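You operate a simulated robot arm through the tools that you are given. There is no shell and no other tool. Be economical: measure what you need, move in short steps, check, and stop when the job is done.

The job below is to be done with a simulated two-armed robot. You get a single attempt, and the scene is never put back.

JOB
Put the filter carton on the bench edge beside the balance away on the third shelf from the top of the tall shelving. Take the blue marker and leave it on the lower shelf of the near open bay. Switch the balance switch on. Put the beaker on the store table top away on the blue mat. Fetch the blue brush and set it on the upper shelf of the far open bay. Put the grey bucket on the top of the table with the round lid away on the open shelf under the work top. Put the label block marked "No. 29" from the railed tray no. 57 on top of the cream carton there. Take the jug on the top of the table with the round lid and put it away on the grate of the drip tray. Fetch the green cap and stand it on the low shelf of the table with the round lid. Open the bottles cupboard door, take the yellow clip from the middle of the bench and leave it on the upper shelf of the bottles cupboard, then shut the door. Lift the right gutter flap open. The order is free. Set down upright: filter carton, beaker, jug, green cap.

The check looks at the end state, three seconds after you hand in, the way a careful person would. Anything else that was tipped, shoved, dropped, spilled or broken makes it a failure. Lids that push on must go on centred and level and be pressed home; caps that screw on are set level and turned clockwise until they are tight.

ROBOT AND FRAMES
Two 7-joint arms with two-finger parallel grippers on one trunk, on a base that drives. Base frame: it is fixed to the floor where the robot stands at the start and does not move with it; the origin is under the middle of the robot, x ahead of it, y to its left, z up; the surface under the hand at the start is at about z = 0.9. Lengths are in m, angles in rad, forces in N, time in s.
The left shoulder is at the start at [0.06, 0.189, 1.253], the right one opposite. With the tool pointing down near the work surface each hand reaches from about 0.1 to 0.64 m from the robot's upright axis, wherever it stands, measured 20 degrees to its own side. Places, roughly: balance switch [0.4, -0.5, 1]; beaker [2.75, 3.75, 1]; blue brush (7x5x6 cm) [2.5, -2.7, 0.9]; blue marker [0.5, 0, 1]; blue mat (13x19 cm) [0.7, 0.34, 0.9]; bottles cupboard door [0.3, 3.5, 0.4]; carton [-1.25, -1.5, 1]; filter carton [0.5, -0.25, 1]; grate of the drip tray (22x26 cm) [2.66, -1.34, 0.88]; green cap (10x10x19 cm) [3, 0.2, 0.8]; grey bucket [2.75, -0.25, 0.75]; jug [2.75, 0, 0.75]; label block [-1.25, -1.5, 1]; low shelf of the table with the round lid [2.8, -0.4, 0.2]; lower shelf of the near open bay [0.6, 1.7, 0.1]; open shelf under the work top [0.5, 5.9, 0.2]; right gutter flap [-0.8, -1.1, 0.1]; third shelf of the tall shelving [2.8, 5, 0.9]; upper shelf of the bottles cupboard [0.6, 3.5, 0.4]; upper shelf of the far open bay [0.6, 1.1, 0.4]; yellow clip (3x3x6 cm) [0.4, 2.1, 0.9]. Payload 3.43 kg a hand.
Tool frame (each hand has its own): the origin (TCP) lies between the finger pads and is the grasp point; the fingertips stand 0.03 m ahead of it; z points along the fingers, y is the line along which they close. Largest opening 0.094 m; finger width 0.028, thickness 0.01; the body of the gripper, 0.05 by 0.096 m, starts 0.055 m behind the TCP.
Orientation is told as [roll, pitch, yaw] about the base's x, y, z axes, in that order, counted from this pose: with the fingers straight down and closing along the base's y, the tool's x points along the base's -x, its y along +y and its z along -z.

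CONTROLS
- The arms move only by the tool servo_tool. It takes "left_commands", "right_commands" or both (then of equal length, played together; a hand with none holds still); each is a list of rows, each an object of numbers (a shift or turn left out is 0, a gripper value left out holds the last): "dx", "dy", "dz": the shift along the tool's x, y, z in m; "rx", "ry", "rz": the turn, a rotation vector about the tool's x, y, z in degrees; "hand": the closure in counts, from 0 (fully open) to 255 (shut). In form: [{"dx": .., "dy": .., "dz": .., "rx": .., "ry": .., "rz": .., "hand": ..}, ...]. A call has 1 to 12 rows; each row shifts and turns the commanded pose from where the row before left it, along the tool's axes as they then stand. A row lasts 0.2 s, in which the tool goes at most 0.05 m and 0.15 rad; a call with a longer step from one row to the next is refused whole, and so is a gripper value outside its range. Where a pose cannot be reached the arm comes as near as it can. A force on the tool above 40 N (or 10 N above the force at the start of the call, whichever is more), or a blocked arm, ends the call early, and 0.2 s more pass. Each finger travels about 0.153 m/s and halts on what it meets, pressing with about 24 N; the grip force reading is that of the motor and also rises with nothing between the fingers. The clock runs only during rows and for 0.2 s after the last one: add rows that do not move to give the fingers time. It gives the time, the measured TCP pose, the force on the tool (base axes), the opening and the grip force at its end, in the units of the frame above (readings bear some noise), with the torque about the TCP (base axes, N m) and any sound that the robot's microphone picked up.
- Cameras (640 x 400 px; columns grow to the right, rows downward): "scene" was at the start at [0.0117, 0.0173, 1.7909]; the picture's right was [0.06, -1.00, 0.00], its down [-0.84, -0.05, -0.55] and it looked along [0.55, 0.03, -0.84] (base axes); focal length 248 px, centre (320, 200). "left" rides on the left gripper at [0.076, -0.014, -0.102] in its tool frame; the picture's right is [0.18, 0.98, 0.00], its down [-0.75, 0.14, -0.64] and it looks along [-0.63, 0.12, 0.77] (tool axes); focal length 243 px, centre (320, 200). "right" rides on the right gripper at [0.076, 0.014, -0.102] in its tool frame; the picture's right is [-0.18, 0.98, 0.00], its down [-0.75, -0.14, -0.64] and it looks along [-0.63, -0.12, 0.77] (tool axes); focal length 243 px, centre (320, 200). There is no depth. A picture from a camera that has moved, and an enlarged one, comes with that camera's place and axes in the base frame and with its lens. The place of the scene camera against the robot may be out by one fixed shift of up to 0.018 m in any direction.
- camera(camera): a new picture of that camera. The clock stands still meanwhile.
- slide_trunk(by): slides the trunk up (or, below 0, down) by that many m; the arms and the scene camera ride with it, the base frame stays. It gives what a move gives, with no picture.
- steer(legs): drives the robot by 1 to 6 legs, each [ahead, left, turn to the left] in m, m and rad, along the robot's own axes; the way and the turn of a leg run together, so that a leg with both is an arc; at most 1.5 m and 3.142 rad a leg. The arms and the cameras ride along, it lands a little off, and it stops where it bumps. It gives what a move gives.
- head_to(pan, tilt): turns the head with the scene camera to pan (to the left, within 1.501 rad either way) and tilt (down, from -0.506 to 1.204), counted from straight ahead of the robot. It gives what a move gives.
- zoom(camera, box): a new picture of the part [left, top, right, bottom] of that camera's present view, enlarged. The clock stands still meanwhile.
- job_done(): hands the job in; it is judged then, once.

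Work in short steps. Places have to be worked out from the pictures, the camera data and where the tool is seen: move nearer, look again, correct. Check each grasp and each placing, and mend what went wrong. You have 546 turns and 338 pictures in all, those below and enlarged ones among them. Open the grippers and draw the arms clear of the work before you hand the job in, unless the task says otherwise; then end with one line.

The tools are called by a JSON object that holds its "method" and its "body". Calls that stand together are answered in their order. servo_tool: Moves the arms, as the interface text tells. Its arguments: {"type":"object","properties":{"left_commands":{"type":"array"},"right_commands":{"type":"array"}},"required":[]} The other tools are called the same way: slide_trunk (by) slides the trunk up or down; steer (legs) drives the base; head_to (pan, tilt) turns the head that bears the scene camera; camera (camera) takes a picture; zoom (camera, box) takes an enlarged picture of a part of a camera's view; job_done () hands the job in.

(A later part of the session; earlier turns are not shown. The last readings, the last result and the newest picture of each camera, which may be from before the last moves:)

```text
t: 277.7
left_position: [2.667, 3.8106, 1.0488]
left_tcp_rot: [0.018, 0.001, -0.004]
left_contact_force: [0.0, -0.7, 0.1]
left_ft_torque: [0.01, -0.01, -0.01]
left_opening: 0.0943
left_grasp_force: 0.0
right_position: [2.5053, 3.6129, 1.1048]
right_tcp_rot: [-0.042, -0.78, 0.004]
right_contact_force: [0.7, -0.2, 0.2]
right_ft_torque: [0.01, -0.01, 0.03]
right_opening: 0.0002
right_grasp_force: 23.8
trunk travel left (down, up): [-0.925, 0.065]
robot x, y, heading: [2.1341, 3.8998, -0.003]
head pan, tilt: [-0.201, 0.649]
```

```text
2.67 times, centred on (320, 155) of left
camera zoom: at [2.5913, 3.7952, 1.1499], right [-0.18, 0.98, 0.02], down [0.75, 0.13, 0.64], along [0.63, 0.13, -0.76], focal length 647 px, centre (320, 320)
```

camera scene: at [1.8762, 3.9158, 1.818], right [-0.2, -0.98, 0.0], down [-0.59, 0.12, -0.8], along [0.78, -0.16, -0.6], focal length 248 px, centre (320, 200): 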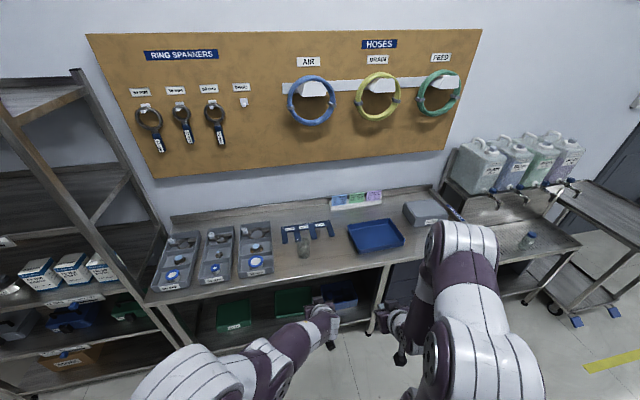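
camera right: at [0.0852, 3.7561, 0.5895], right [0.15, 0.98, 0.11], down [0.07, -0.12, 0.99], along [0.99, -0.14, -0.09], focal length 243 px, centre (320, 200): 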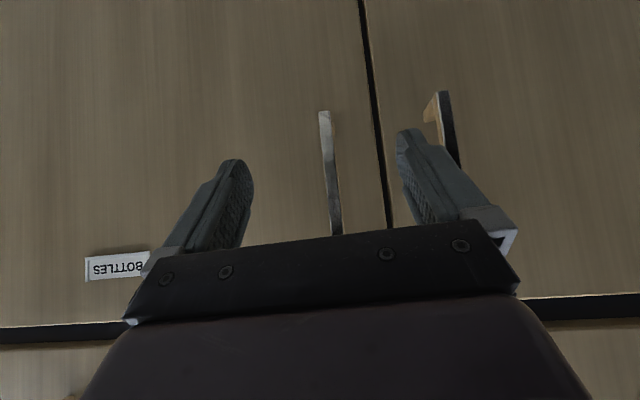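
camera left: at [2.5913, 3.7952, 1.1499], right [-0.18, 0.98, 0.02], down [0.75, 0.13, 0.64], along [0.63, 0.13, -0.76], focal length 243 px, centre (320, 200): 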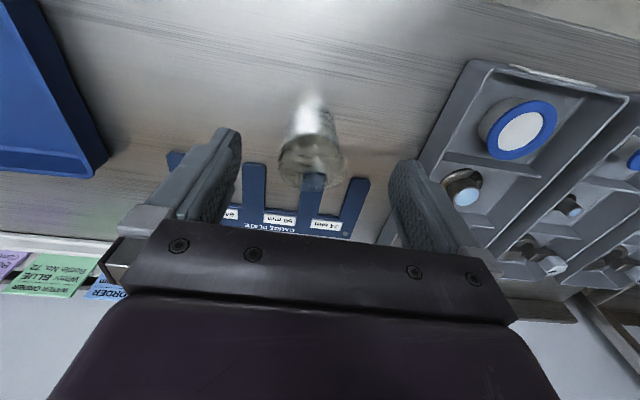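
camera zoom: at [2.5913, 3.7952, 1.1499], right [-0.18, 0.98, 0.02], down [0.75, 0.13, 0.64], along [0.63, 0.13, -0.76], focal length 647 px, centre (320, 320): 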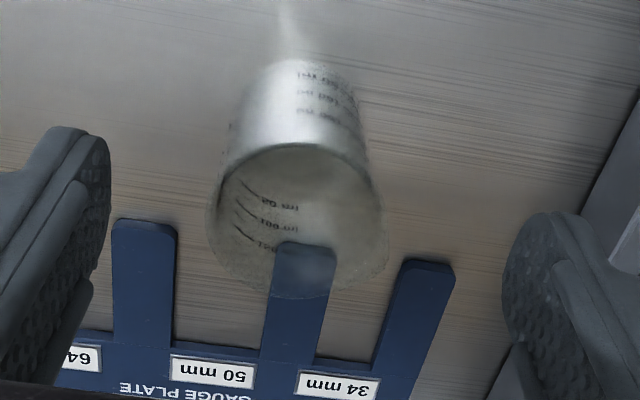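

The beaker stands at about [2.703, 3.811] (it was nudged a little away). I drive 3.6 cm ahead, centre and try again.

{"method": "steer", "body": {"legs": [[0.036, 0, 0]]}}

{"method": "zoom", "body": {"camera": "left", "box": [220, 40, 420, 190]}}

```text
t: 278.6
left_position: [2.6962, 3.8099, 1.0524]
left_tcp_rot: [0.017, -0.003, -0.005]
left_contact_force: [-0.9, -0.3, 0.3]
left_ft_torque: [-0.01, -0.09, -0.02]
left_opening: 0.094
left_grasp_force: 0.1
right_position: [2.5348, 3.6134, 1.1067]
right_tcp_rot: [-0.045, -0.784, 0.004]
right_contact_force: [0.1, -0.2, -0.5]
right_ft_torque: [0.01, -0.05, -0.01]
right_opening: 0.0
right_grasp_force: 24.5
trunk travel left (down, up): [-0.925, 0.065]
robot x, y, heading: [2.1694, 3.9004, 0.0]
head pan, tilt: [-0.201, 0.649]
```

```text
2.67 times, centred on (320, 115) of left
camera zoom: at [2.6204, 3.7949, 1.1528], right [-0.18, 0.98, 0.02], down [0.75, 0.13, 0.65], along [0.64, 0.13, -0.76], focal length 647 px, centre (320, 427)
```

zoom: 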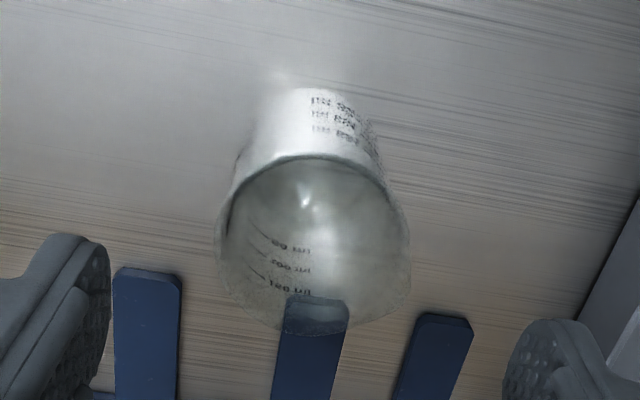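

Rim centre confirmed at [2.703, 3.810]. I lower over it and close.

{"method": "servo_tool", "body": {"left_commands": [{"dx": -0.006, "dz": 0.04}, {"dz": 0.04}, {}, {"dz": 0.018}, {}]}}

{"method": "zoom", "body": {"camera": "left", "box": [170, 90, 470, 260]}}

```text
t: 279.8
left_position: [2.7077, 3.8119, 0.951]
left_tcp_rot: [0.018, 0.0, -0.006]
left_contact_force: [0.3, 0.8, 1.0]
left_ft_torque: [-0.01, -0.02, -0.03]
left_opening: 0.0941
left_grasp_force: 0.0
right_position: [2.5397, 3.6125, 1.1043]
right_tcp_rot: [-0.044, -0.778, 0.001]
right_contact_force: [-0.2, 0.0, -1.0]
right_ft_torque: [-0.01, 0.0, -0.01]
right_opening: 0.0003
right_grasp_force: 23.9
trunk travel left (down, up): [-0.925, 0.065]
robot x, y, heading: [2.1658, 3.8953, -0.004]
head pan, tilt: [-0.201, 0.649]
```

```text
2.13 times, centred on (320, 175) of left
camera zoom: at [2.6321, 3.7969, 1.0522], right [-0.18, 0.98, 0.02], down [0.75, 0.13, 0.64], along [0.63, 0.13, -0.76], focal length 518 px, centre (320, 253)
```

zoom: 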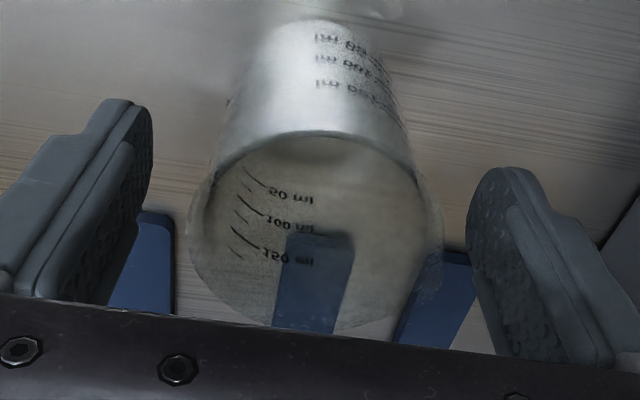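

The beaker is between the pads. I close.

{"method": "servo_tool", "body": {"left_commands": [{"dx": 0.004, "hand": 80}, {"hand": 255}, {}, {}, {}]}}

```text
t: 281.0
left_position: [2.7043, 3.8117, 0.9511]
left_tcp_rot: [0.018, 0.0, -0.004]
left_contact_force: [1.3, 0.4, 0.6]
left_ft_torque: [-0.02, 0.0, -0.02]
left_opening: 0.0676
left_grasp_force: 24.4
right_position: [2.5414, 3.6126, 1.1044]
right_tcp_rot: [-0.044, -0.779, 0.003]
right_contact_force: [-0.1, -0.3, 0.3]
right_ft_torque: [0.03, 0.0, 0.03]
right_opening: 0.0
right_grasp_force: 24.1
trunk travel left (down, up): [-0.925, 0.065]
robot x, y, heading: [2.1712, 3.8975, -0.006]
head pan, tilt: [-0.201, 0.649]
```

Gripped at 6.8 cm. I lift and check.

{"method": "servo_tool", "body": {"left_commands": [{"dz": -0.03}, {"dz": -0.045}, {"dz": -0.045}, {}]}}

{"method": "camera", "body": {"camera": "left"}}

{"method": "camera", "body": {"camera": "scene"}}

```text
t: 282.0
left_position: [2.7059, 3.8092, 1.0711]
left_tcp_rot: [0.02, 0.003, -0.005]
left_contact_force: [0.5, 0.0, -1.5]
left_ft_torque: [-0.02, 0.0, 0.0]
left_opening: 0.0673
left_grasp_force: 23.8
right_position: [2.5414, 3.6114, 1.1032]
right_tcp_rot: [-0.043, -0.779, 0.005]
right_contact_force: [0.1, 0.4, 0.4]
right_ft_torque: [0.02, -0.01, -0.02]
right_opening: 0.0
right_grasp_force: 24.6
trunk travel left (down, up): [-0.925, 0.065]
robot x, y, heading: [2.171, 3.9001, -0.004]
head pan, tilt: [-0.201, 0.649]
```

```text
233 pictures are left
camera left: at [2.6297, 3.7945, 1.1724], right [-0.18, 0.98, 0.02], down [0.76, 0.13, 0.64], along [0.63, 0.13, -0.77], focal length 243 px, centre (320, 200)
```

left: 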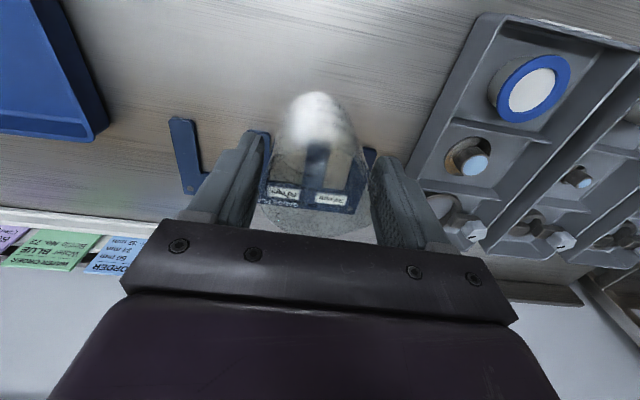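

```text
232 pictures are left
camera scene: at [2.1965, 3.8938, 1.818], right [-0.2, -0.98, 0.0], down [-0.59, 0.12, -0.8], along [0.78, -0.16, -0.6], focal length 248 px, centre (320, 200)
```

scene: 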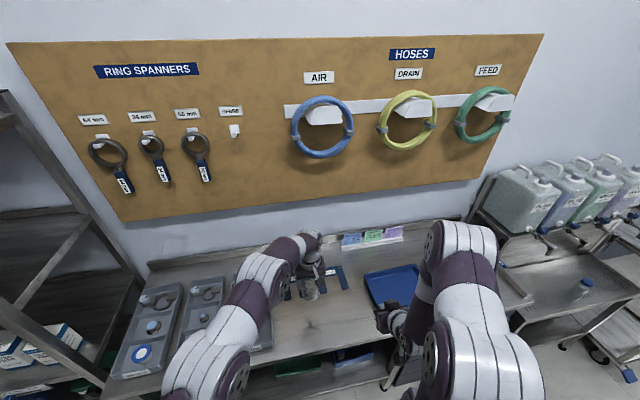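

Beaker held upright. I back away, turn to face the island (−x) in the aisle and travel down to the mat.

{"method": "steer", "body": {"legs": [[-0.42, -0.1, 0], [0, 0, 1.57], [0, 0, 1.57]]}}

{"method": "head_to", "body": {"pan": 1.2, "tilt": 0.6}}

{"method": "camera", "body": {"camera": "scene"}}

```text
t: 292.2
left_position: [1.2107, 3.8899, 1.0702]
left_tcp_rot: [0.019, 0.0, 3.134]
left_contact_force: [0.0, 0.1, -0.8]
left_ft_torque: [0.01, 0.0, 0.0]
left_opening: 0.0676
left_grasp_force: 23.6
right_position: [1.3761, 4.0864, 1.1038]
right_tcp_rot: [-0.042, -0.778, -3.141]
right_contact_force: [1.1, -0.7, 0.4]
right_ft_torque: [-0.02, -0.04, 0.03]
right_opening: 0.0
right_grasp_force: 24.3
trunk travel left (down, up): [-0.925, 0.065]
robot x, y, heading: [1.7473, 3.8008, 3.139]
head pan, tilt: [-0.201, 0.649]
```

```text
t: 293.8
left_position: [1.2098, 3.8899, 1.0719]
left_tcp_rot: [0.016, 0.002, 3.133]
left_contact_force: [0.8, 0.0, -0.9]
left_ft_torque: [0.03, -0.02, 0.05]
left_opening: 0.0677
left_grasp_force: 23.8
right_position: [1.3761, 4.087, 1.1038]
right_tcp_rot: [-0.043, -0.778, -3.142]
right_contact_force: [0.0, -0.8, -0.7]
right_ft_torque: [-0.02, -0.02, -0.04]
right_opening: 0.0
right_grasp_force: 23.9
trunk travel left (down, up): [-0.925, 0.065]
robot x, y, heading: [1.7477, 3.8021, 3.133]
head pan, tilt: [1.201, 0.6]
```

```text
231 pictures are left
camera scene: at [1.7756, 3.7303, 1.8223], right [-0.93, 0.37, 0.0], down [0.21, 0.53, -0.83], along [-0.3, -0.77, -0.56], focal length 248 px, centre (320, 200)
```

scene: 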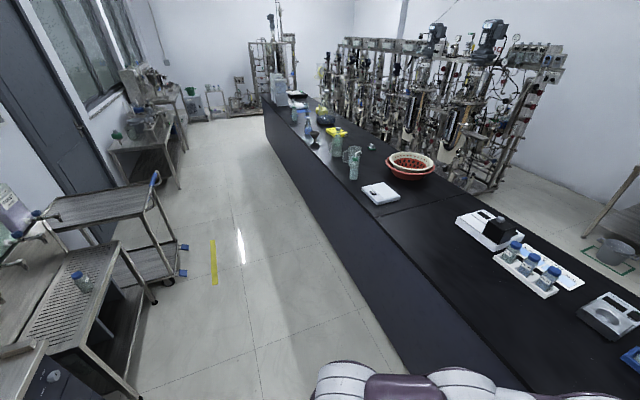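

The aisle is clear. I drive along it to y≈0.55.

{"method": "steer", "body": {"legs": [[0, 1.5, 0], [0, 1.5, 0], [0, 0.26, 0]]}}

{"method": "head_to", "body": {"pan": 0.2, "tilt": 0.8}}

{"method": "camera", "body": {"camera": "scene"}}

```text
t: 309.7
left_position: [1.1698, 0.6417, 1.0703]
left_tcp_rot: [0.019, 0.0, 3.125]
left_contact_force: [0.8, 0.2, -0.8]
left_ft_torque: [-0.06, -0.01, -0.02]
left_opening: 0.0674
left_grasp_force: 23.7
right_position: [1.3376, 0.8362, 1.1033]
right_tcp_rot: [-0.042, -0.777, 3.133]
right_contact_force: [0.5, 0.2, 0.2]
right_ft_torque: [0.01, 0.02, 0.04]
right_opening: 0.0
right_grasp_force: 23.7
trunk travel left (down, up): [-0.925, 0.065]
robot x, y, heading: [1.7081, 0.5438, 3.123]
head pan, tilt: [1.201, 0.6]
```

```text
t: 310.9
left_position: [1.1695, 0.6409, 1.0701]
left_tcp_rot: [0.017, 0.0, 3.124]
left_contact_force: [-0.1, 0.2, -1.1]
left_ft_torque: [0.02, -0.04, -0.01]
left_opening: 0.0675
left_grasp_force: 24.0
right_position: [1.3375, 0.8361, 1.1038]
right_tcp_rot: [-0.044, -0.779, 3.134]
right_contact_force: [0.2, 0.1, 0.3]
right_ft_torque: [-0.02, -0.03, 0.0]
right_opening: 0.0
right_grasp_force: 23.9
trunk travel left (down, up): [-0.925, 0.065]
robot x, y, heading: [1.7032, 0.5459, 3.124]
head pan, tilt: [0.201, 0.799]
```

```text
230 pictures are left
camera scene: at [1.6878, 0.5424, 1.8054], right [-0.18, 0.98, 0.0], down [0.7, 0.13, -0.7], along [-0.69, -0.13, -0.72], focal length 248 px, centre (320, 200)
```

scene: 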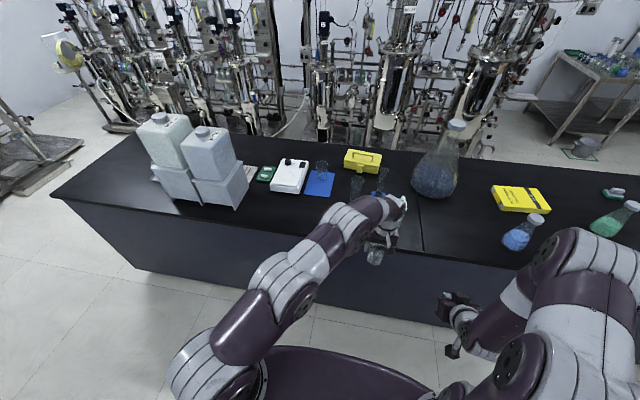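

{"method": "zoom", "body": {"camera": "scene", "box": [240, 130, 420, 250]}}

```text
3.33 times, centred on (330, 190) of scene
camera zoom: at [1.6878, 0.5424, 1.8054], right [-0.18, 0.98, 0.0], down [0.7, 0.13, -0.7], along [-0.69, -0.13, -0.72], focal length 826 px, centre (287, 233)
```

zoom: 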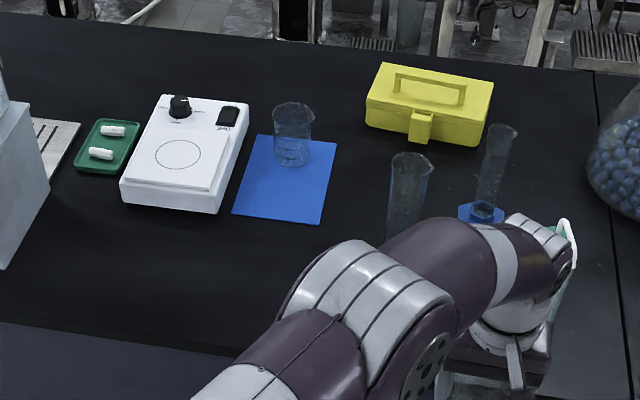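

A beaker already stands on the front half of the mat; the aisle half (x≈0.70–0.79, y≈0.29–0.42) is free. I move the left hand to line up with it before approaching.

{"method": "servo_tool", "body": {"left_commands": [{"dy": 0.045}, {"dy": 0.045}, {"dy": 0.045}, {"dy": 0.045}, {"dy": 0.045}, {"dy": 0.045}, {"dy": 0.02}, {}]}}

{"method": "steer", "body": {"legs": [[0.25, 0, 0.02]]}}

{"method": "camera", "body": {"camera": "left"}}

{"method": "camera", "body": {"camera": "scene"}}

```text
t: 312.7
left_position: [1.1673, 0.3497, 1.0768]
left_tcp_rot: [0.02, 0.001, 3.126]
left_contact_force: [0.7, -0.5, -1.5]
left_ft_torque: [0.02, -0.03, -0.01]
left_opening: 0.0674
left_grasp_force: 24.0
right_position: [1.3368, 0.8351, 1.1043]
right_tcp_rot: [-0.043, -0.779, 3.134]
right_contact_force: [0.1, -0.2, 0.4]
right_ft_torque: [-0.01, 0.0, 0.0]
right_opening: 0.0
right_grasp_force: 24.0
trunk travel left (down, up): [-0.925, 0.065]
robot x, y, heading: [1.7045, 0.5476, 3.126]
head pan, tilt: [0.201, 0.799]
```

```text
t: 314.6
left_position: [0.9221, 0.3408, 1.077]
left_tcp_rot: [0.017, 0.001, -3.137]
left_contact_force: [0.7, 0.5, 0.1]
left_ft_torque: [0.03, -0.02, -0.02]
left_opening: 0.0675
left_grasp_force: 24.6
right_position: [1.0846, 0.8291, 1.1049]
right_tcp_rot: [-0.043, -0.779, -3.13]
right_contact_force: [-0.6, 0.2, -0.5]
right_ft_torque: [0.0, 0.01, 0.0]
right_opening: 0.0002
right_grasp_force: 23.7
trunk travel left (down, up): [-0.925, 0.065]
robot x, y, heading: [1.4551, 0.5435, -3.139]
head pan, tilt: [0.201, 0.799]
```

```text
228 pictures are left
camera left: at [0.999, 0.358, 1.1785], right [0.19, -0.98, 0.02], down [-0.75, -0.13, 0.64], along [-0.63, -0.13, -0.76], focal length 243 px, centre (320, 200)
```

left: 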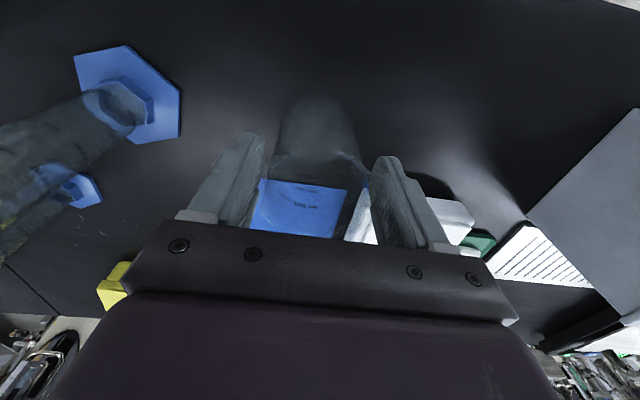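

```text
227 pictures are left
camera scene: at [1.441, 0.5438, 1.8055], right [-0.2, 0.98, 0.0], down [0.7, 0.15, -0.7], along [-0.68, -0.14, -0.72], focal length 248 px, centre (320, 200)
```

scene: 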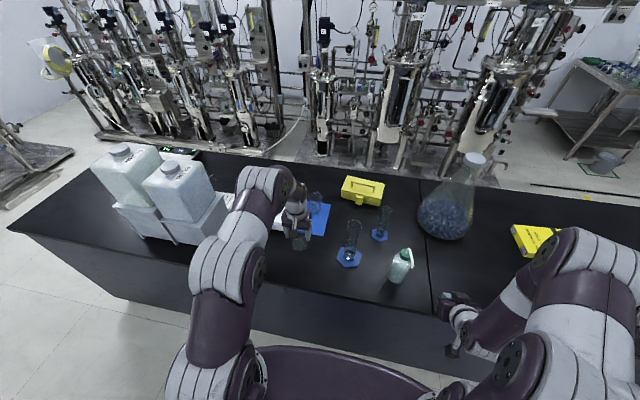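

The mat's near edge is at x=0.793 and its centre line at y≈0.335; I aim for [0.748, 0.338]. I creep forward 0.1 m, then extend the arm.

{"method": "steer", "body": {"legs": [[0.1, 0, 0]]}}

{"method": "servo_tool", "body": {"left_commands": [{"dx": -0.035}, {"dx": -0.035}, {}]}}

```text
t: 315.7
left_position: [0.823, 0.34, 1.0781]
left_tcp_rot: [0.019, 0.0, -3.139]
left_contact_force: [0.0, -0.3, -0.9]
left_ft_torque: [0.04, 0.0, 0.0]
left_opening: 0.0673
left_grasp_force: 24.6
right_position: [0.9859, 0.8294, 1.1049]
right_tcp_rot: [-0.044, -0.778, -3.13]
right_contact_force: [0.1, 0.5, 1.2]
right_ft_torque: [0.01, 0.02, -0.01]
right_opening: 0.0
right_grasp_force: 24.1
trunk travel left (down, up): [-0.925, 0.065]
robot x, y, heading: [1.3597, 0.5456, -3.144]
head pan, tilt: [0.201, 0.799]
```

```text
t: 316.5
left_position: [0.752, 0.3405, 1.0763]
left_tcp_rot: [0.018, 0.002, -3.138]
left_contact_force: [-0.5, -0.5, -0.1]
left_ft_torque: [0.0, 0.03, 0.06]
left_opening: 0.0675
left_grasp_force: 24.2
right_position: [0.9824, 0.829, 1.1039]
right_tcp_rot: [-0.043, -0.778, -3.13]
right_contact_force: [-0.7, 0.0, 0.9]
right_ft_torque: [0.01, 0.0, -0.02]
right_opening: 0.0
right_grasp_force: 23.5
trunk travel left (down, up): [-0.925, 0.065]
robot x, y, heading: [1.3552, 0.5465, -3.138]
head pan, tilt: [0.201, 0.799]
```

In position. I lower 7 cm and look.

{"method": "servo_tool", "body": {"left_commands": [{"dz": 0.035}, {"dz": 0.035}, {}]}}

{"method": "camera", "body": {"camera": "left"}}

{"method": "zoom", "body": {"camera": "scene", "box": [230, 170, 410, 290]}}

```text
t: 317.3
left_position: [0.753, 0.3399, 1.0065]
left_tcp_rot: [0.019, 0.001, -3.138]
left_contact_force: [0.0, 0.5, -0.6]
left_ft_torque: [0.02, 0.03, 0.0]
left_opening: 0.0675
left_grasp_force: 23.8
right_position: [0.9836, 0.8296, 1.104]
right_tcp_rot: [-0.043, -0.777, -3.129]
right_contact_force: [0.6, -1.1, 0.1]
right_ft_torque: [0.02, 0.01, 0.01]
right_opening: 0.0
right_grasp_force: 24.4
trunk travel left (down, up): [-0.925, 0.065]
robot x, y, heading: [1.3563, 0.543, -3.136]
head pan, tilt: [0.201, 0.799]
```

```text
226 pictures are left
camera left: at [0.8293, 0.3566, 1.1087], right [0.19, -0.98, 0.02], down [-0.75, -0.13, 0.64], along [-0.63, -0.13, -0.76], focal length 243 px, centre (320, 200)
```

left: 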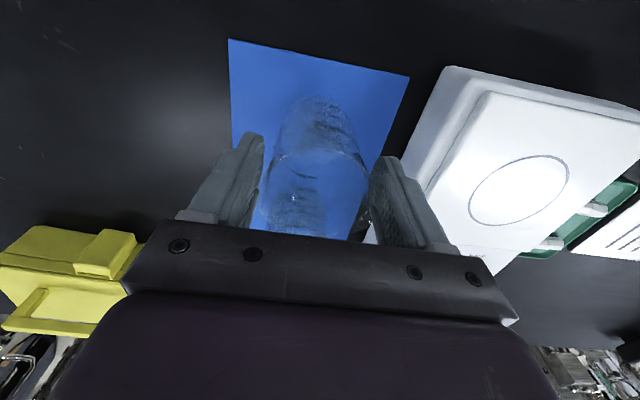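

```text
3.33 times, centred on (320, 230) of scene
camera zoom: at [1.3409, 0.5436, 1.8054], right [-0.2, 0.98, 0.0], down [0.7, 0.15, -0.7], along [-0.68, -0.14, -0.72], focal length 826 px, centre (320, 100)
```

zoom: 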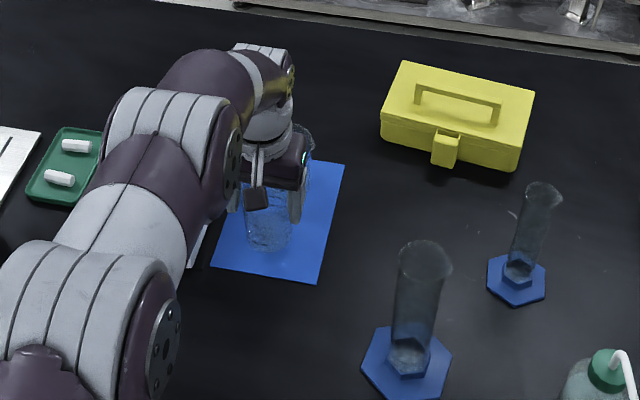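

Over the mat with clearance. I lower on in small steps until contact.

{"method": "servo_tool", "body": {"left_commands": [{"dz": 0.025}, {"dz": 0.012}, {"dz": 0.006}, {}]}}

{"method": "servo_tool", "body": {"left_commands": [{"dz": 0.004}, {"dz": 0.004}, {}]}}

```text
t: 318.3
left_position: [0.7529, 0.3394, 0.9645]
left_tcp_rot: [0.016, 0.001, -3.139]
left_contact_force: [0.1, 0.1, 10.1]
left_ft_torque: [0.22, 0.17, 0.01]
left_opening: 0.0674
left_grasp_force: 23.9
right_position: [0.9842, 0.8308, 1.1057]
right_tcp_rot: [-0.043, -0.779, -3.128]
right_contact_force: [1.0, 0.4, 0.7]
right_ft_torque: [-0.02, -0.02, -0.04]
right_opening: 0.0
right_grasp_force: 23.7
trunk travel left (down, up): [-0.925, 0.065]
robot x, y, heading: [1.3568, 0.5433, -3.138]
head pan, tilt: [0.201, 0.799]
```

```text
t: 319.1
left_position: [0.7534, 0.3385, 0.9562]
left_tcp_rot: [0.019, 0.001, -3.139]
left_contact_force: [-0.5, -0.4, 10.6]
left_ft_torque: [0.24, 0.11, 0.01]
left_opening: 0.067
left_grasp_force: 23.9
right_position: [0.9856, 0.83, 1.104]
right_tcp_rot: [-0.043, -0.78, -3.13]
right_contact_force: [-0.5, 0.4, -0.6]
right_ft_torque: [0.0, 0.01, 0.01]
right_opening: 0.0
right_grasp_force: 24.4
trunk travel left (down, up): [-0.925, 0.065]
robot x, y, heading: [1.3588, 0.5478, -3.137]
head pan, tilt: [0.201, 0.799]
```

Beaker is on the mat. I open and raise.

{"method": "servo_tool", "body": {"left_commands": [{"hand": 40}, {"hand": 0}, {}, {"dz": -0.02}, {"dz": -0.04}, {"dz": -0.045}, {}]}}

{"method": "zoom", "body": {"camera": "left", "box": [180, 20, 440, 230]}}

```text
t: 320.7
left_position: [0.7525, 0.3388, 1.0603]
left_tcp_rot: [0.019, 0.002, -3.137]
left_contact_force: [0.1, -0.3, -0.2]
left_ft_torque: [0.0, 0.0, 0.0]
left_opening: 0.0939
left_grasp_force: 0.0
right_position: [0.9831, 0.8287, 1.1046]
right_tcp_rot: [-0.042, -0.778, -3.129]
right_contact_force: [0.4, -0.3, -1.6]
right_ft_torque: [0.02, 0.01, -0.02]
right_opening: 0.0
right_grasp_force: 23.9
trunk travel left (down, up): [-0.925, 0.065]
robot x, y, heading: [1.3581, 0.5455, -3.133]
head pan, tilt: [0.201, 0.799]
```

```text
1.90 times, centred on (310, 125) of left
camera zoom: at [0.8281, 0.3567, 1.1616], right [0.19, -0.98, 0.02], down [-0.75, -0.13, 0.64], along [-0.63, -0.13, -0.77], focal length 462 px, centre (339, 343)
```

zoom: 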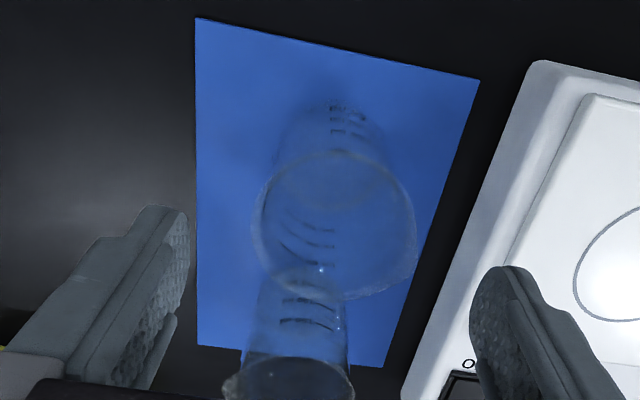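

The beaker stands on the mat. I back off, turn around to face the table with the round lid, and look.

{"method": "servo_tool", "body": {"left_commands": [{"dz": -0.04, "dx": 0.02}, {"dx": 0.045}, {"dx": 0.045}, {"dx": 0.045}, {}]}}

{"method": "steer", "body": {"legs": [[-0.35, 0, 0], [0, 0, -1.57], [0, 0, -1.57]]}}

{"method": "head_to", "body": {"pan": -0.3, "tilt": 0.65}}

{"method": "camera", "body": {"camera": "scene"}}

```text
t: 321.9
left_position: [0.9073, 0.3398, 1.1]
left_tcp_rot: [0.018, 0.001, -3.139]
left_contact_force: [0.1, -0.7, -0.1]
left_ft_torque: [0.04, 0.0, -0.01]
left_opening: 0.0938
left_grasp_force: 0.1
right_position: [0.9837, 0.8289, 1.1035]
right_tcp_rot: [-0.044, -0.778, -3.13]
right_contact_force: [0.0, 0.2, -0.3]
right_ft_torque: [0.03, -0.01, 0.0]
right_opening: 0.0005
right_grasp_force: 23.8
trunk travel left (down, up): [-0.925, 0.065]
robot x, y, heading: [1.3576, 0.5462, -3.137]
head pan, tilt: [0.201, 0.799]
```

```text
t: 331.8
left_position: [2.1554, 0.7563, 1.1016]
left_tcp_rot: [0.019, 0.001, 0.013]
left_contact_force: [0.1, 0.4, -0.5]
left_ft_torque: [0.03, -0.02, -0.03]
left_opening: 0.0942
left_grasp_force: 0.1
right_position: [2.0843, 0.2684, 1.1047]
right_tcp_rot: [-0.042, -0.778, 0.019]
right_contact_force: [-0.1, 0.3, 0.2]
right_ft_torque: [-0.02, -0.01, 0.01]
right_opening: 0.0001
right_grasp_force: 24.1
trunk travel left (down, up): [-0.925, 0.065]
robot x, y, heading: [1.7086, 0.5492, 0.013]
head pan, tilt: [0.201, 0.799]
```

```text
t: 332.7
left_position: [2.1554, 0.7562, 1.1011]
left_tcp_rot: [0.018, 0.0, 0.013]
left_contact_force: [0.7, -0.4, 0.2]
left_ft_torque: [0.03, 0.0, 0.06]
left_opening: 0.0942
left_grasp_force: 0.1
right_position: [2.0842, 0.2679, 1.1041]
right_tcp_rot: [-0.043, -0.779, 0.019]
right_contact_force: [0.3, 0.6, 0.4]
right_ft_torque: [-0.02, 0.02, -0.02]
right_opening: 0.0
right_grasp_force: 24.6
trunk travel left (down, up): [-0.925, 0.065]
robot x, y, heading: [1.7092, 0.5438, 0.014]
head pan, tilt: [-0.3, 0.649]
```

```text
223 pictures are left
camera scene: at [1.7324, 0.536, 1.818], right [-0.28, -0.96, 0.0], down [-0.58, 0.17, -0.8], along [0.76, -0.23, -0.6], focal length 248 px, centre (320, 200)
```

scene: 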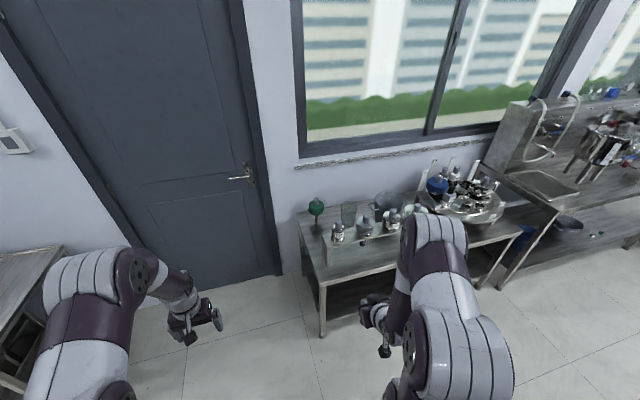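

The table is to the right. I drive right 0.6 m and look closer.

{"method": "steer", "body": {"legs": [[0.05, -0.6, -0.013]]}}

{"method": "head_to", "body": {"pan": -0.05, "tilt": 0.75}}

{"method": "camera", "body": {"camera": "scene"}}

{"method": "zoom", "body": {"camera": "scene", "box": [180, 50, 500, 250]}}

```text
t: 336.1
left_position: [2.213, 0.1634, 1.1007]
left_tcp_rot: [0.017, 0.003, 0.005]
left_contact_force: [0.1, 0.7, 1.4]
left_ft_torque: [0.02, 0.0, 0.01]
left_opening: 0.0942
left_grasp_force: 0.1
right_position: [2.1363, -0.3264, 1.1049]
right_tcp_rot: [-0.047, -0.779, 0.013]
right_contact_force: [0.4, 0.5, 0.3]
right_ft_torque: [-0.03, 0.02, -0.01]
right_opening: 0.0
right_grasp_force: 24.3
trunk travel left (down, up): [-0.925, 0.065]
robot x, y, heading: [1.7602, -0.0403, 0.001]
head pan, tilt: [-0.3, 0.649]
```

```text
t: 336.9
left_position: [2.2122, 0.1598, 1.1023]
left_tcp_rot: [0.019, 0.001, 0.002]
left_contact_force: [-0.8, 0.1, 0.1]
left_ft_torque: [-0.01, 0.02, 0.01]
left_opening: 0.0939
left_grasp_force: 0.0
right_position: [2.1355, -0.3281, 1.1031]
right_tcp_rot: [-0.044, -0.777, 0.012]
right_contact_force: [0.5, -0.3, -0.4]
right_ft_torque: [-0.01, -0.03, 0.02]
right_opening: 0.0
right_grasp_force: 23.6
trunk travel left (down, up): [-0.925, 0.065]
robot x, y, heading: [1.7642, -0.0462, 0.001]
head pan, tilt: [-0.051, 0.75]
```

```text
222 pictures are left
camera scene: at [1.787, -0.0356, 1.8094], right [-0.05, -1.0, 0.0], down [-0.68, 0.03, -0.73], along [0.73, -0.03, -0.68], focal length 248 px, centre (320, 200)
```

scene: 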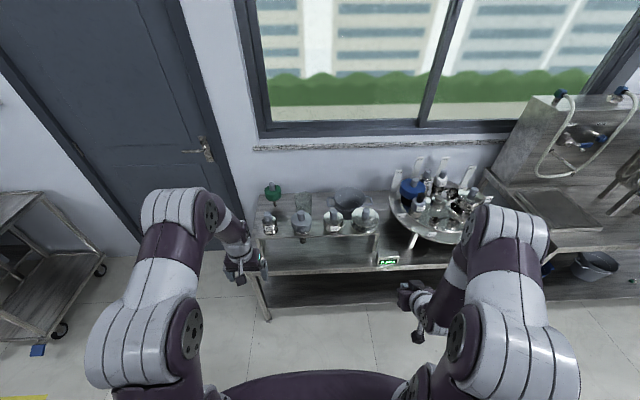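

```text
2.00 times, centred on (340, 150) of scene
camera zoom: at [1.787, -0.0356, 1.8094], right [-0.05, -1.0, 0.0], down [-0.68, 0.03, -0.73], along [0.73, -0.03, -0.68], focal length 496 px, centre (280, 300)
```

zoom: 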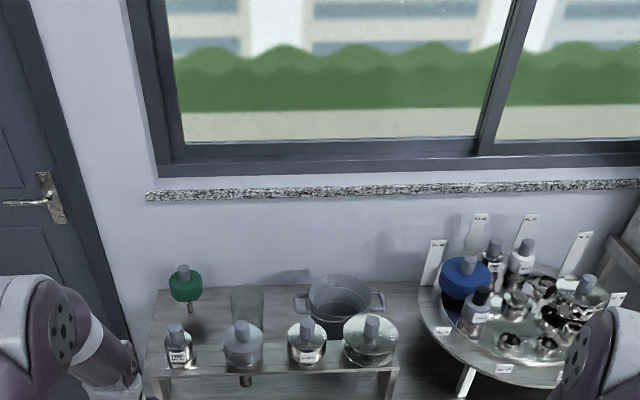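

{"method": "zoom", "body": {"camera": "scene", "box": [240, 170, 400, 270]}}

```text
4.00 times, centred on (320, 220) of scene
camera zoom: at [1.787, -0.0356, 1.8094], right [-0.05, -1.0, 0.0], down [-0.68, 0.03, -0.73], along [0.73, -0.03, -0.68], focal length 992 px, centre (320, 120)
```

zoom: 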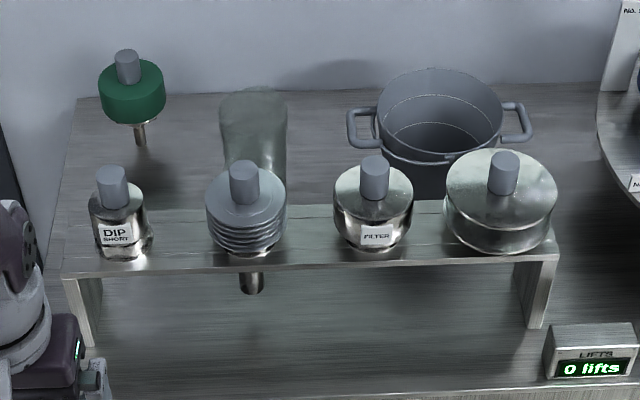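

The jug, bucket and green cap stand behind a rack with knobbed stoppers. I raise both hands and move closer for a view from above.

{"method": "servo_tool", "body": {"left_commands": [{"dz": -0.045}, {"dz": -0.045}, {"dz": -0.03}, {}], "right_commands": [{"dx": -0.03, "dz": -0.03}, {"dx": -0.03, "dz": -0.03}, {"dx": -0.02, "dz": -0.02}, {}]}}

{"method": "steer", "body": {"legs": [[0.3, 0, 0]]}}

{"method": "camera", "body": {"camera": "left"}}

{"method": "camera", "body": {"camera": "right"}}

{"method": "camera", "body": {"camera": "scene"}}

```text
t: 337.9
left_position: [2.2136, 0.159, 1.2215]
left_tcp_rot: [0.018, 0.001, 0.004]
left_contact_force: [0.3, -0.5, 0.0]
left_ft_torque: [0.02, -0.01, 0.01]
left_opening: 0.094
left_grasp_force: 0.0
right_position: [2.1377, -0.3229, 1.2184]
right_tcp_rot: [-0.045, -0.78, 0.012]
right_contact_force: [-0.2, -0.2, 0.3]
right_ft_torque: [0.02, -0.03, -0.03]
right_opening: 0.0001
right_grasp_force: 24.1
trunk travel left (down, up): [-0.925, 0.065]
robot x, y, heading: [1.7598, -0.0457, 0.003]
head pan, tilt: [-0.051, 0.75]
```

```text
t: 339.9
left_position: [2.5109, 0.1598, 1.2217]
left_tcp_rot: [0.018, -0.001, 0.002]
left_contact_force: [-0.4, 0.3, -0.1]
left_ft_torque: [0.04, 0.01, 0.01]
left_opening: 0.0941
left_grasp_force: 0.0
right_position: [2.4357, -0.3218, 1.2179]
right_tcp_rot: [-0.044, -0.781, 0.012]
right_contact_force: [0.1, -0.1, -0.3]
right_ft_torque: [-0.02, -0.03, 0.0]
right_opening: 0.0001
right_grasp_force: 24.1
trunk travel left (down, up): [-0.925, 0.065]
robot x, y, heading: [2.0622, -0.0439, 0.005]
head pan, tilt: [-0.051, 0.75]
```

```text
219 pictures are left
camera left: at [2.4351, 0.1442, 1.3233], right [-0.19, 0.98, 0.02], down [0.75, 0.13, 0.64], along [0.63, 0.13, -0.76], focal length 243 px, centre (320, 200)
```

left: 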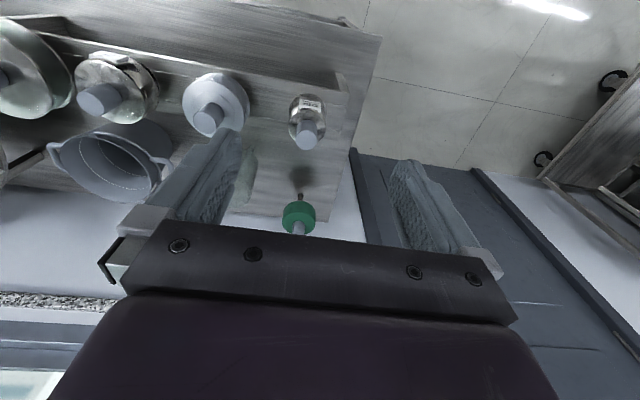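

```text
218 pictures are left
camera right: at [2.3095, -0.3051, 1.2369], right [0.15, 0.98, 0.1], down [0.08, -0.11, 0.99], along [0.99, -0.14, -0.1], focal length 243 px, centre (320, 200)
```

right: 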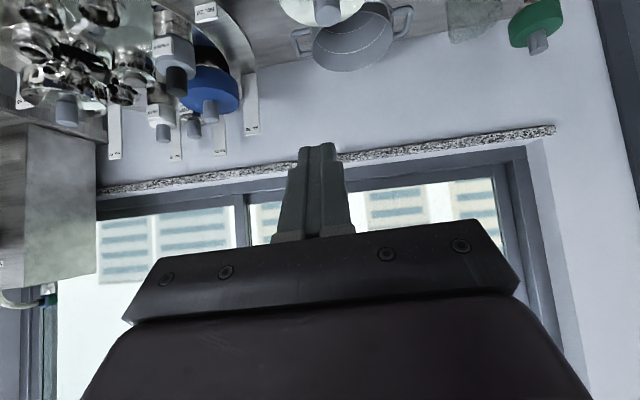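

```text
217 pictures are left
camera scene: at [2.0846, -0.0337, 1.8095], right [-0.05, -1.0, 0.0], down [-0.68, 0.03, -0.73], along [0.73, -0.03, -0.68], focal length 248 px, centre (320, 200)
```

scene: 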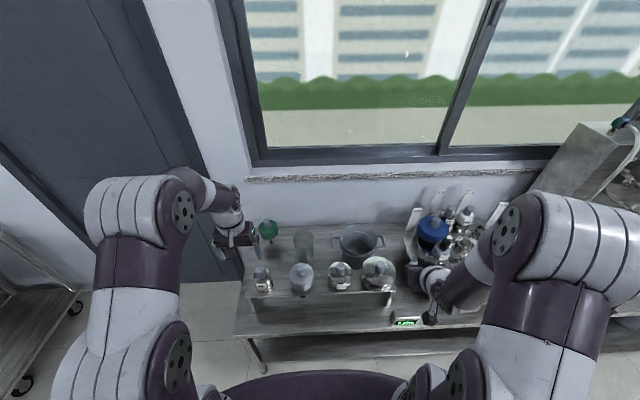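

{"method": "zoom", "body": {"camera": "scene", "box": [235, 205, 395, 305]}}

{"method": "zoom", "body": {"camera": "left", "box": [0, 0, 400, 250]}}

```text
4.00 times, centred on (315, 255) of scene
camera zoom: at [2.0846, -0.0337, 1.8095], right [-0.05, -1.0, 0.0], down [-0.68, 0.03, -0.73], along [0.73, -0.03, -0.68], focal length 992 px, centre (340, -20)
```

zoom: 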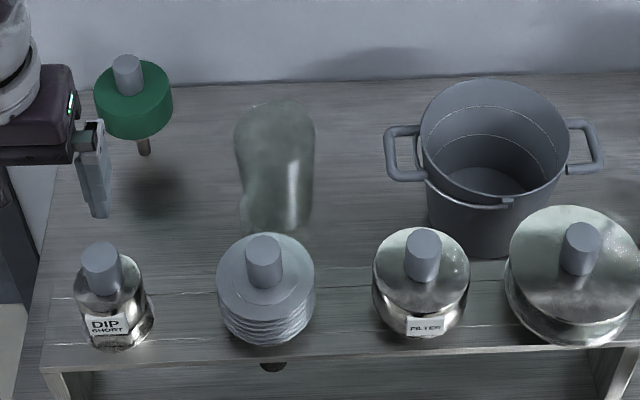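

```text
1.60 times, centred on (200, 125) of left
camera zoom: at [2.4351, 0.1442, 1.3233], right [-0.19, 0.98, 0.02], down [0.75, 0.13, 0.64], along [0.63, 0.13, -0.76], focal length 388 px, centre (512, 320)
```

zoom: 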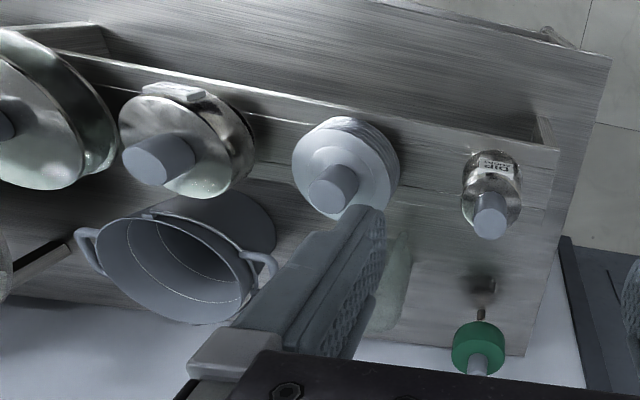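

The green cap's knob is at about [2.945, 0.19, 0.88], too far from the front. I'll reach it from the table's left end. First I back off, pitch the left hand 45° and turn.

{"method": "steer", "body": {"legs": [[-0.3, 0, 0], [0, 0.8, 0], [0, 0, -1.2]]}}

{"method": "servo_tool", "body": {"left_commands": [{"ry": -8}, {"ry": -8}, {"ry": -8}, {"ry": -8}, {"ry": -8}, {"ry": -5}, {}]}}

{"method": "head_to", "body": {"pan": 0.3, "tilt": 0.7}}

{"method": "camera", "body": {"camera": "scene"}}

```text
t: 348.9
left_position: [2.1159, 0.4192, 1.2207]
left_tcp_rot: [0.017, 0.002, -1.184]
left_contact_force: [-0.3, 0.7, -0.6]
left_ft_torque: [-0.03, 0.02, 0.0]
left_opening: 0.0943
left_grasp_force: 0.1
right_position: [1.6417, 0.3093, 1.2173]
right_tcp_rot: [-0.044, -0.777, -1.176]
right_contact_force: [0.0, -0.3, 0.1]
right_ft_torque: [-0.02, 0.02, 0.01]
right_opening: 0.0
right_grasp_force: 24.5
trunk travel left (down, up): [-0.925, 0.065]
robot x, y, heading: [1.7611, 0.7579, -1.182]
head pan, tilt: [-0.051, 0.75]
```

```text
t: 350.4
left_position: [2.1164, 0.4189, 1.222]
left_tcp_rot: [0.026, -0.785, -1.203]
left_contact_force: [-0.1, -0.3, 0.2]
left_ft_torque: [0.0, -0.02, -0.01]
left_opening: 0.094
left_grasp_force: 0.1
right_position: [1.6408, 0.3082, 1.2185]
right_tcp_rot: [-0.043, -0.78, -1.175]
right_contact_force: [0.4, -0.8, 0.2]
right_ft_torque: [0.01, 0.02, -0.01]
right_opening: 0.0002
right_grasp_force: 23.8
trunk travel left (down, up): [-0.925, 0.065]
robot x, y, heading: [1.759, 0.7615, -1.175]
head pan, tilt: [-0.051, 0.75]
```

```text
t: 351.3
left_position: [2.1154, 0.4181, 1.2212]
left_tcp_rot: [0.026, -0.783, -1.202]
left_contact_force: [-0.4, 0.6, -1.0]
left_ft_torque: [-0.01, 0.0, -0.02]
left_opening: 0.0938
left_grasp_force: 0.1
right_position: [1.6407, 0.3089, 1.2171]
right_tcp_rot: [-0.042, -0.778, -1.175]
right_contact_force: [-0.2, 0.3, -0.5]
right_ft_torque: [0.0, -0.01, -0.01]
right_opening: 0.0
right_grasp_force: 24.1
trunk travel left (down, up): [-0.925, 0.065]
robot x, y, heading: [1.7576, 0.7616, -1.186]
head pan, tilt: [0.3, 0.7]
```

```text
214 pictures are left
camera scene: at [1.7922, 0.7632, 1.8137], right [-0.77, -0.63, 0.0], down [-0.41, 0.5, -0.76], along [0.48, -0.59, -0.64], focal length 248 px, centre (320, 200)
```

scene: 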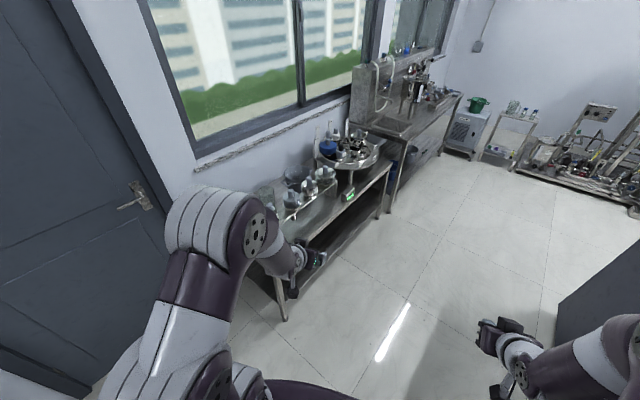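

I strafe toward the table's left end in two steps.

{"method": "steer", "body": {"legs": [[0.2, 0.43, 0]]}}

{"method": "head_to", "body": {"pan": 0.1, "tilt": 0.8}}

{"method": "camera", "body": {"camera": "scene"}}

```text
t: 354.1
left_position: [2.5919, 0.3983, 1.2211]
left_tcp_rot: [0.026, -0.785, -1.199]
left_contact_force: [-0.2, -0.1, 0.4]
left_ft_torque: [-0.03, 0.03, -0.01]
left_opening: 0.0938
left_grasp_force: 0.1
right_position: [2.1178, 0.2858, 1.2165]
right_tcp_rot: [-0.042, -0.778, -1.171]
right_contact_force: [0.1, 0.1, -1.0]
right_ft_torque: [-0.03, 0.01, 0.01]
right_opening: 0.0
right_grasp_force: 24.2
trunk travel left (down, up): [-0.925, 0.065]
robot x, y, heading: [2.2338, 0.7349, -1.176]
head pan, tilt: [0.3, 0.7]
```

```text
t: 354.8
left_position: [2.5941, 0.3987, 1.2214]
left_tcp_rot: [0.024, -0.784, -1.197]
left_contact_force: [0.3, -0.5, 0.4]
left_ft_torque: [0.01, -0.01, -0.01]
left_opening: 0.0939
left_grasp_force: 0.0
right_position: [2.1196, 0.2861, 1.2192]
right_tcp_rot: [-0.044, -0.778, -1.17]
right_contact_force: [0.0, 1.1, 0.2]
right_ft_torque: [0.0, 0.01, 0.02]
right_opening: 0.0002
right_grasp_force: 23.6
trunk travel left (down, up): [-0.925, 0.065]
robot x, y, heading: [2.2374, 0.7366, -1.182]
head pan, tilt: [0.099, 0.799]
```

```text
213 pictures are left
camera scene: at [2.2523, 0.7358, 1.8054], right [-0.88, -0.47, 0.0], down [-0.34, 0.63, -0.7], along [0.33, -0.61, -0.72], focal length 248 px, centre (320, 200)
```

scene: 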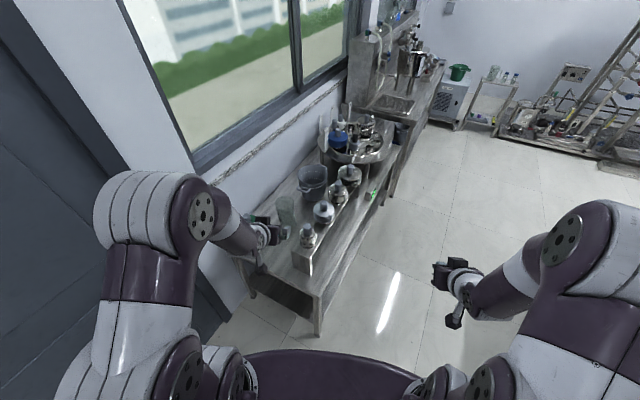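

{"method": "camera", "body": {"camera": "left"}}

{"method": "zoom", "body": {"camera": "scene", "box": [220, 150, 400, 330]}}

```text
212 pictures are left
camera left: at [2.5321, 0.5109, 1.2388], right [0.86, 0.5, -0.11], down [0.14, -0.03, 0.99], along [0.49, -0.87, -0.1], focal length 243 px, centre (320, 200)
```

left: 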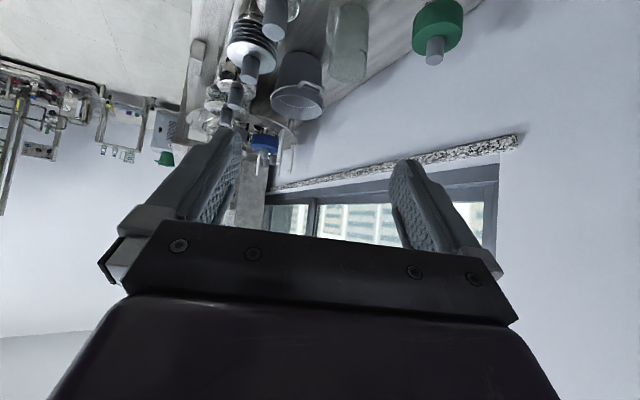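

```text
2.22 times, centred on (310, 240) of scene
camera zoom: at [2.2523, 0.7358, 1.8054], right [-0.88, -0.47, 0.0], down [-0.34, 0.63, -0.7], along [0.33, -0.61, -0.72], focal length 551 px, centre (342, 111)
```

zoom: 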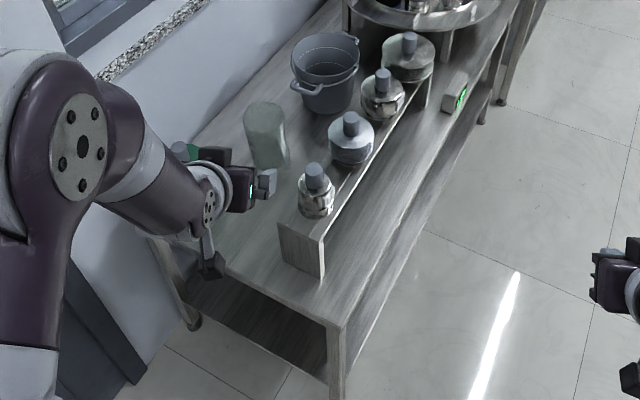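

The knob is at about [2.935, 0.205, 0.885]. I shift the base 0.21 m further along x.

{"method": "steer", "body": {"legs": [[0.08, 0.195, 0]]}}

{"method": "camera", "body": {"camera": "left"}}

{"method": "camera", "body": {"camera": "scene"}}

```text
t: 356.5
left_position: [2.7986, 0.3976, 1.2222]
left_tcp_rot: [0.029, -0.785, -1.204]
left_contact_force: [-0.2, 0.0, 0.7]
left_ft_torque: [0.0, -0.03, 0.02]
left_opening: 0.0941
left_grasp_force: 0.1
right_position: [2.3255, 0.2861, 1.2169]
right_tcp_rot: [-0.04, -0.779, -1.176]
right_contact_force: [-0.7, 0.6, -0.3]
right_ft_torque: [0.02, 0.01, 0.01]
right_opening: 0.0
right_grasp_force: 23.6
trunk travel left (down, up): [-0.925, 0.065]
robot x, y, heading: [2.4458, 0.7395, -1.177]
head pan, tilt: [0.099, 0.799]
```

```text
210 pictures are left
camera left: at [2.7381, 0.5097, 1.2396], right [0.86, 0.49, -0.11], down [0.14, -0.03, 0.99], along [0.49, -0.87, -0.09], focal length 243 px, centre (320, 200)
```

left: 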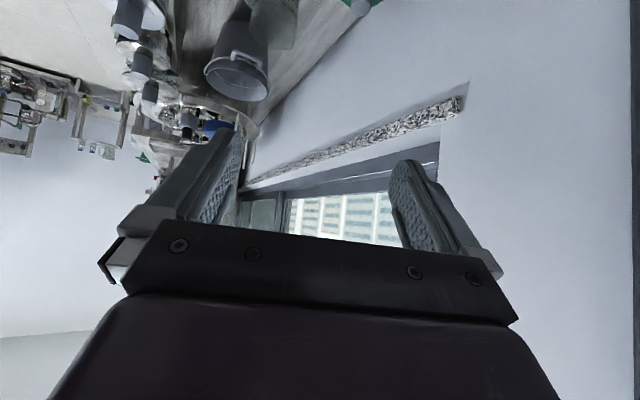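

```text
209 pictures are left
camera scene: at [2.4575, 0.7358, 1.8055], right [-0.88, -0.47, 0.0], down [-0.33, 0.63, -0.7], along [0.33, -0.62, -0.72], focal length 248 px, centre (320, 200)
```

scene: 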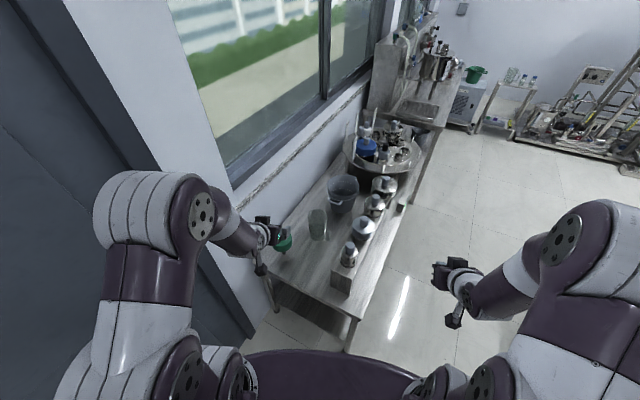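

Knob top ≈ [2.946, 0.196, 0.889]. I move to a pre-grasp point 12 cm behind it along the tool axis.

{"method": "servo_tool", "body": {"left_commands": [{"dx": 0.0103, "dy": 0.0092, "dz": 0.0416}, {"dx": 0.0103, "dy": 0.0092, "dz": 0.0416}, {"dx": 0.0103, "dy": 0.0092, "dz": 0.0416}, {"dx": 0.0103, "dy": 0.0092, "dz": 0.0416}, {"dx": 0.0103, "dy": 0.0092, "dz": 0.0416}, {"dx": 0.0103, "dy": 0.0092, "dz": 0.0416}, {"dx": 0.0103, "dy": 0.0092, "dz": 0.0416}, {}]}}

{"method": "camera", "body": {"camera": "left"}}

```text
t: 358.3
left_position: [2.9248, 0.281, 0.9642]
left_tcp_rot: [0.026, -0.785, -1.199]
left_contact_force: [-0.3, -0.7, -0.1]
left_ft_torque: [0.01, -0.05, 0.04]
left_opening: 0.0942
left_grasp_force: 0.0
right_position: [2.3256, 0.2872, 1.2184]
right_tcp_rot: [-0.045, -0.78, -1.174]
right_contact_force: [0.2, 0.3, 0.2]
right_ft_torque: [0.03, -0.02, -0.04]
right_opening: 0.0
right_grasp_force: 24.1
trunk travel left (down, up): [-0.925, 0.065]
robot x, y, heading: [2.4453, 0.7355, -1.184]
head pan, tilt: [0.099, 0.799]
```

```text
208 pictures are left
camera left: at [2.8633, 0.3922, 0.9824], right [0.86, 0.49, -0.11], down [0.14, -0.03, 0.99], along [0.49, -0.87, -0.09], focal length 243 px, centre (320, 200)
```

left: 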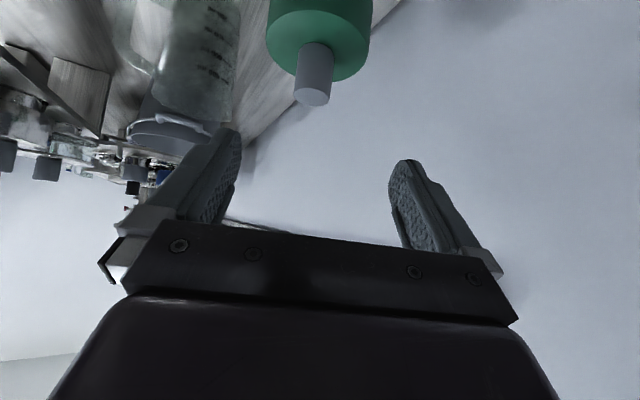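

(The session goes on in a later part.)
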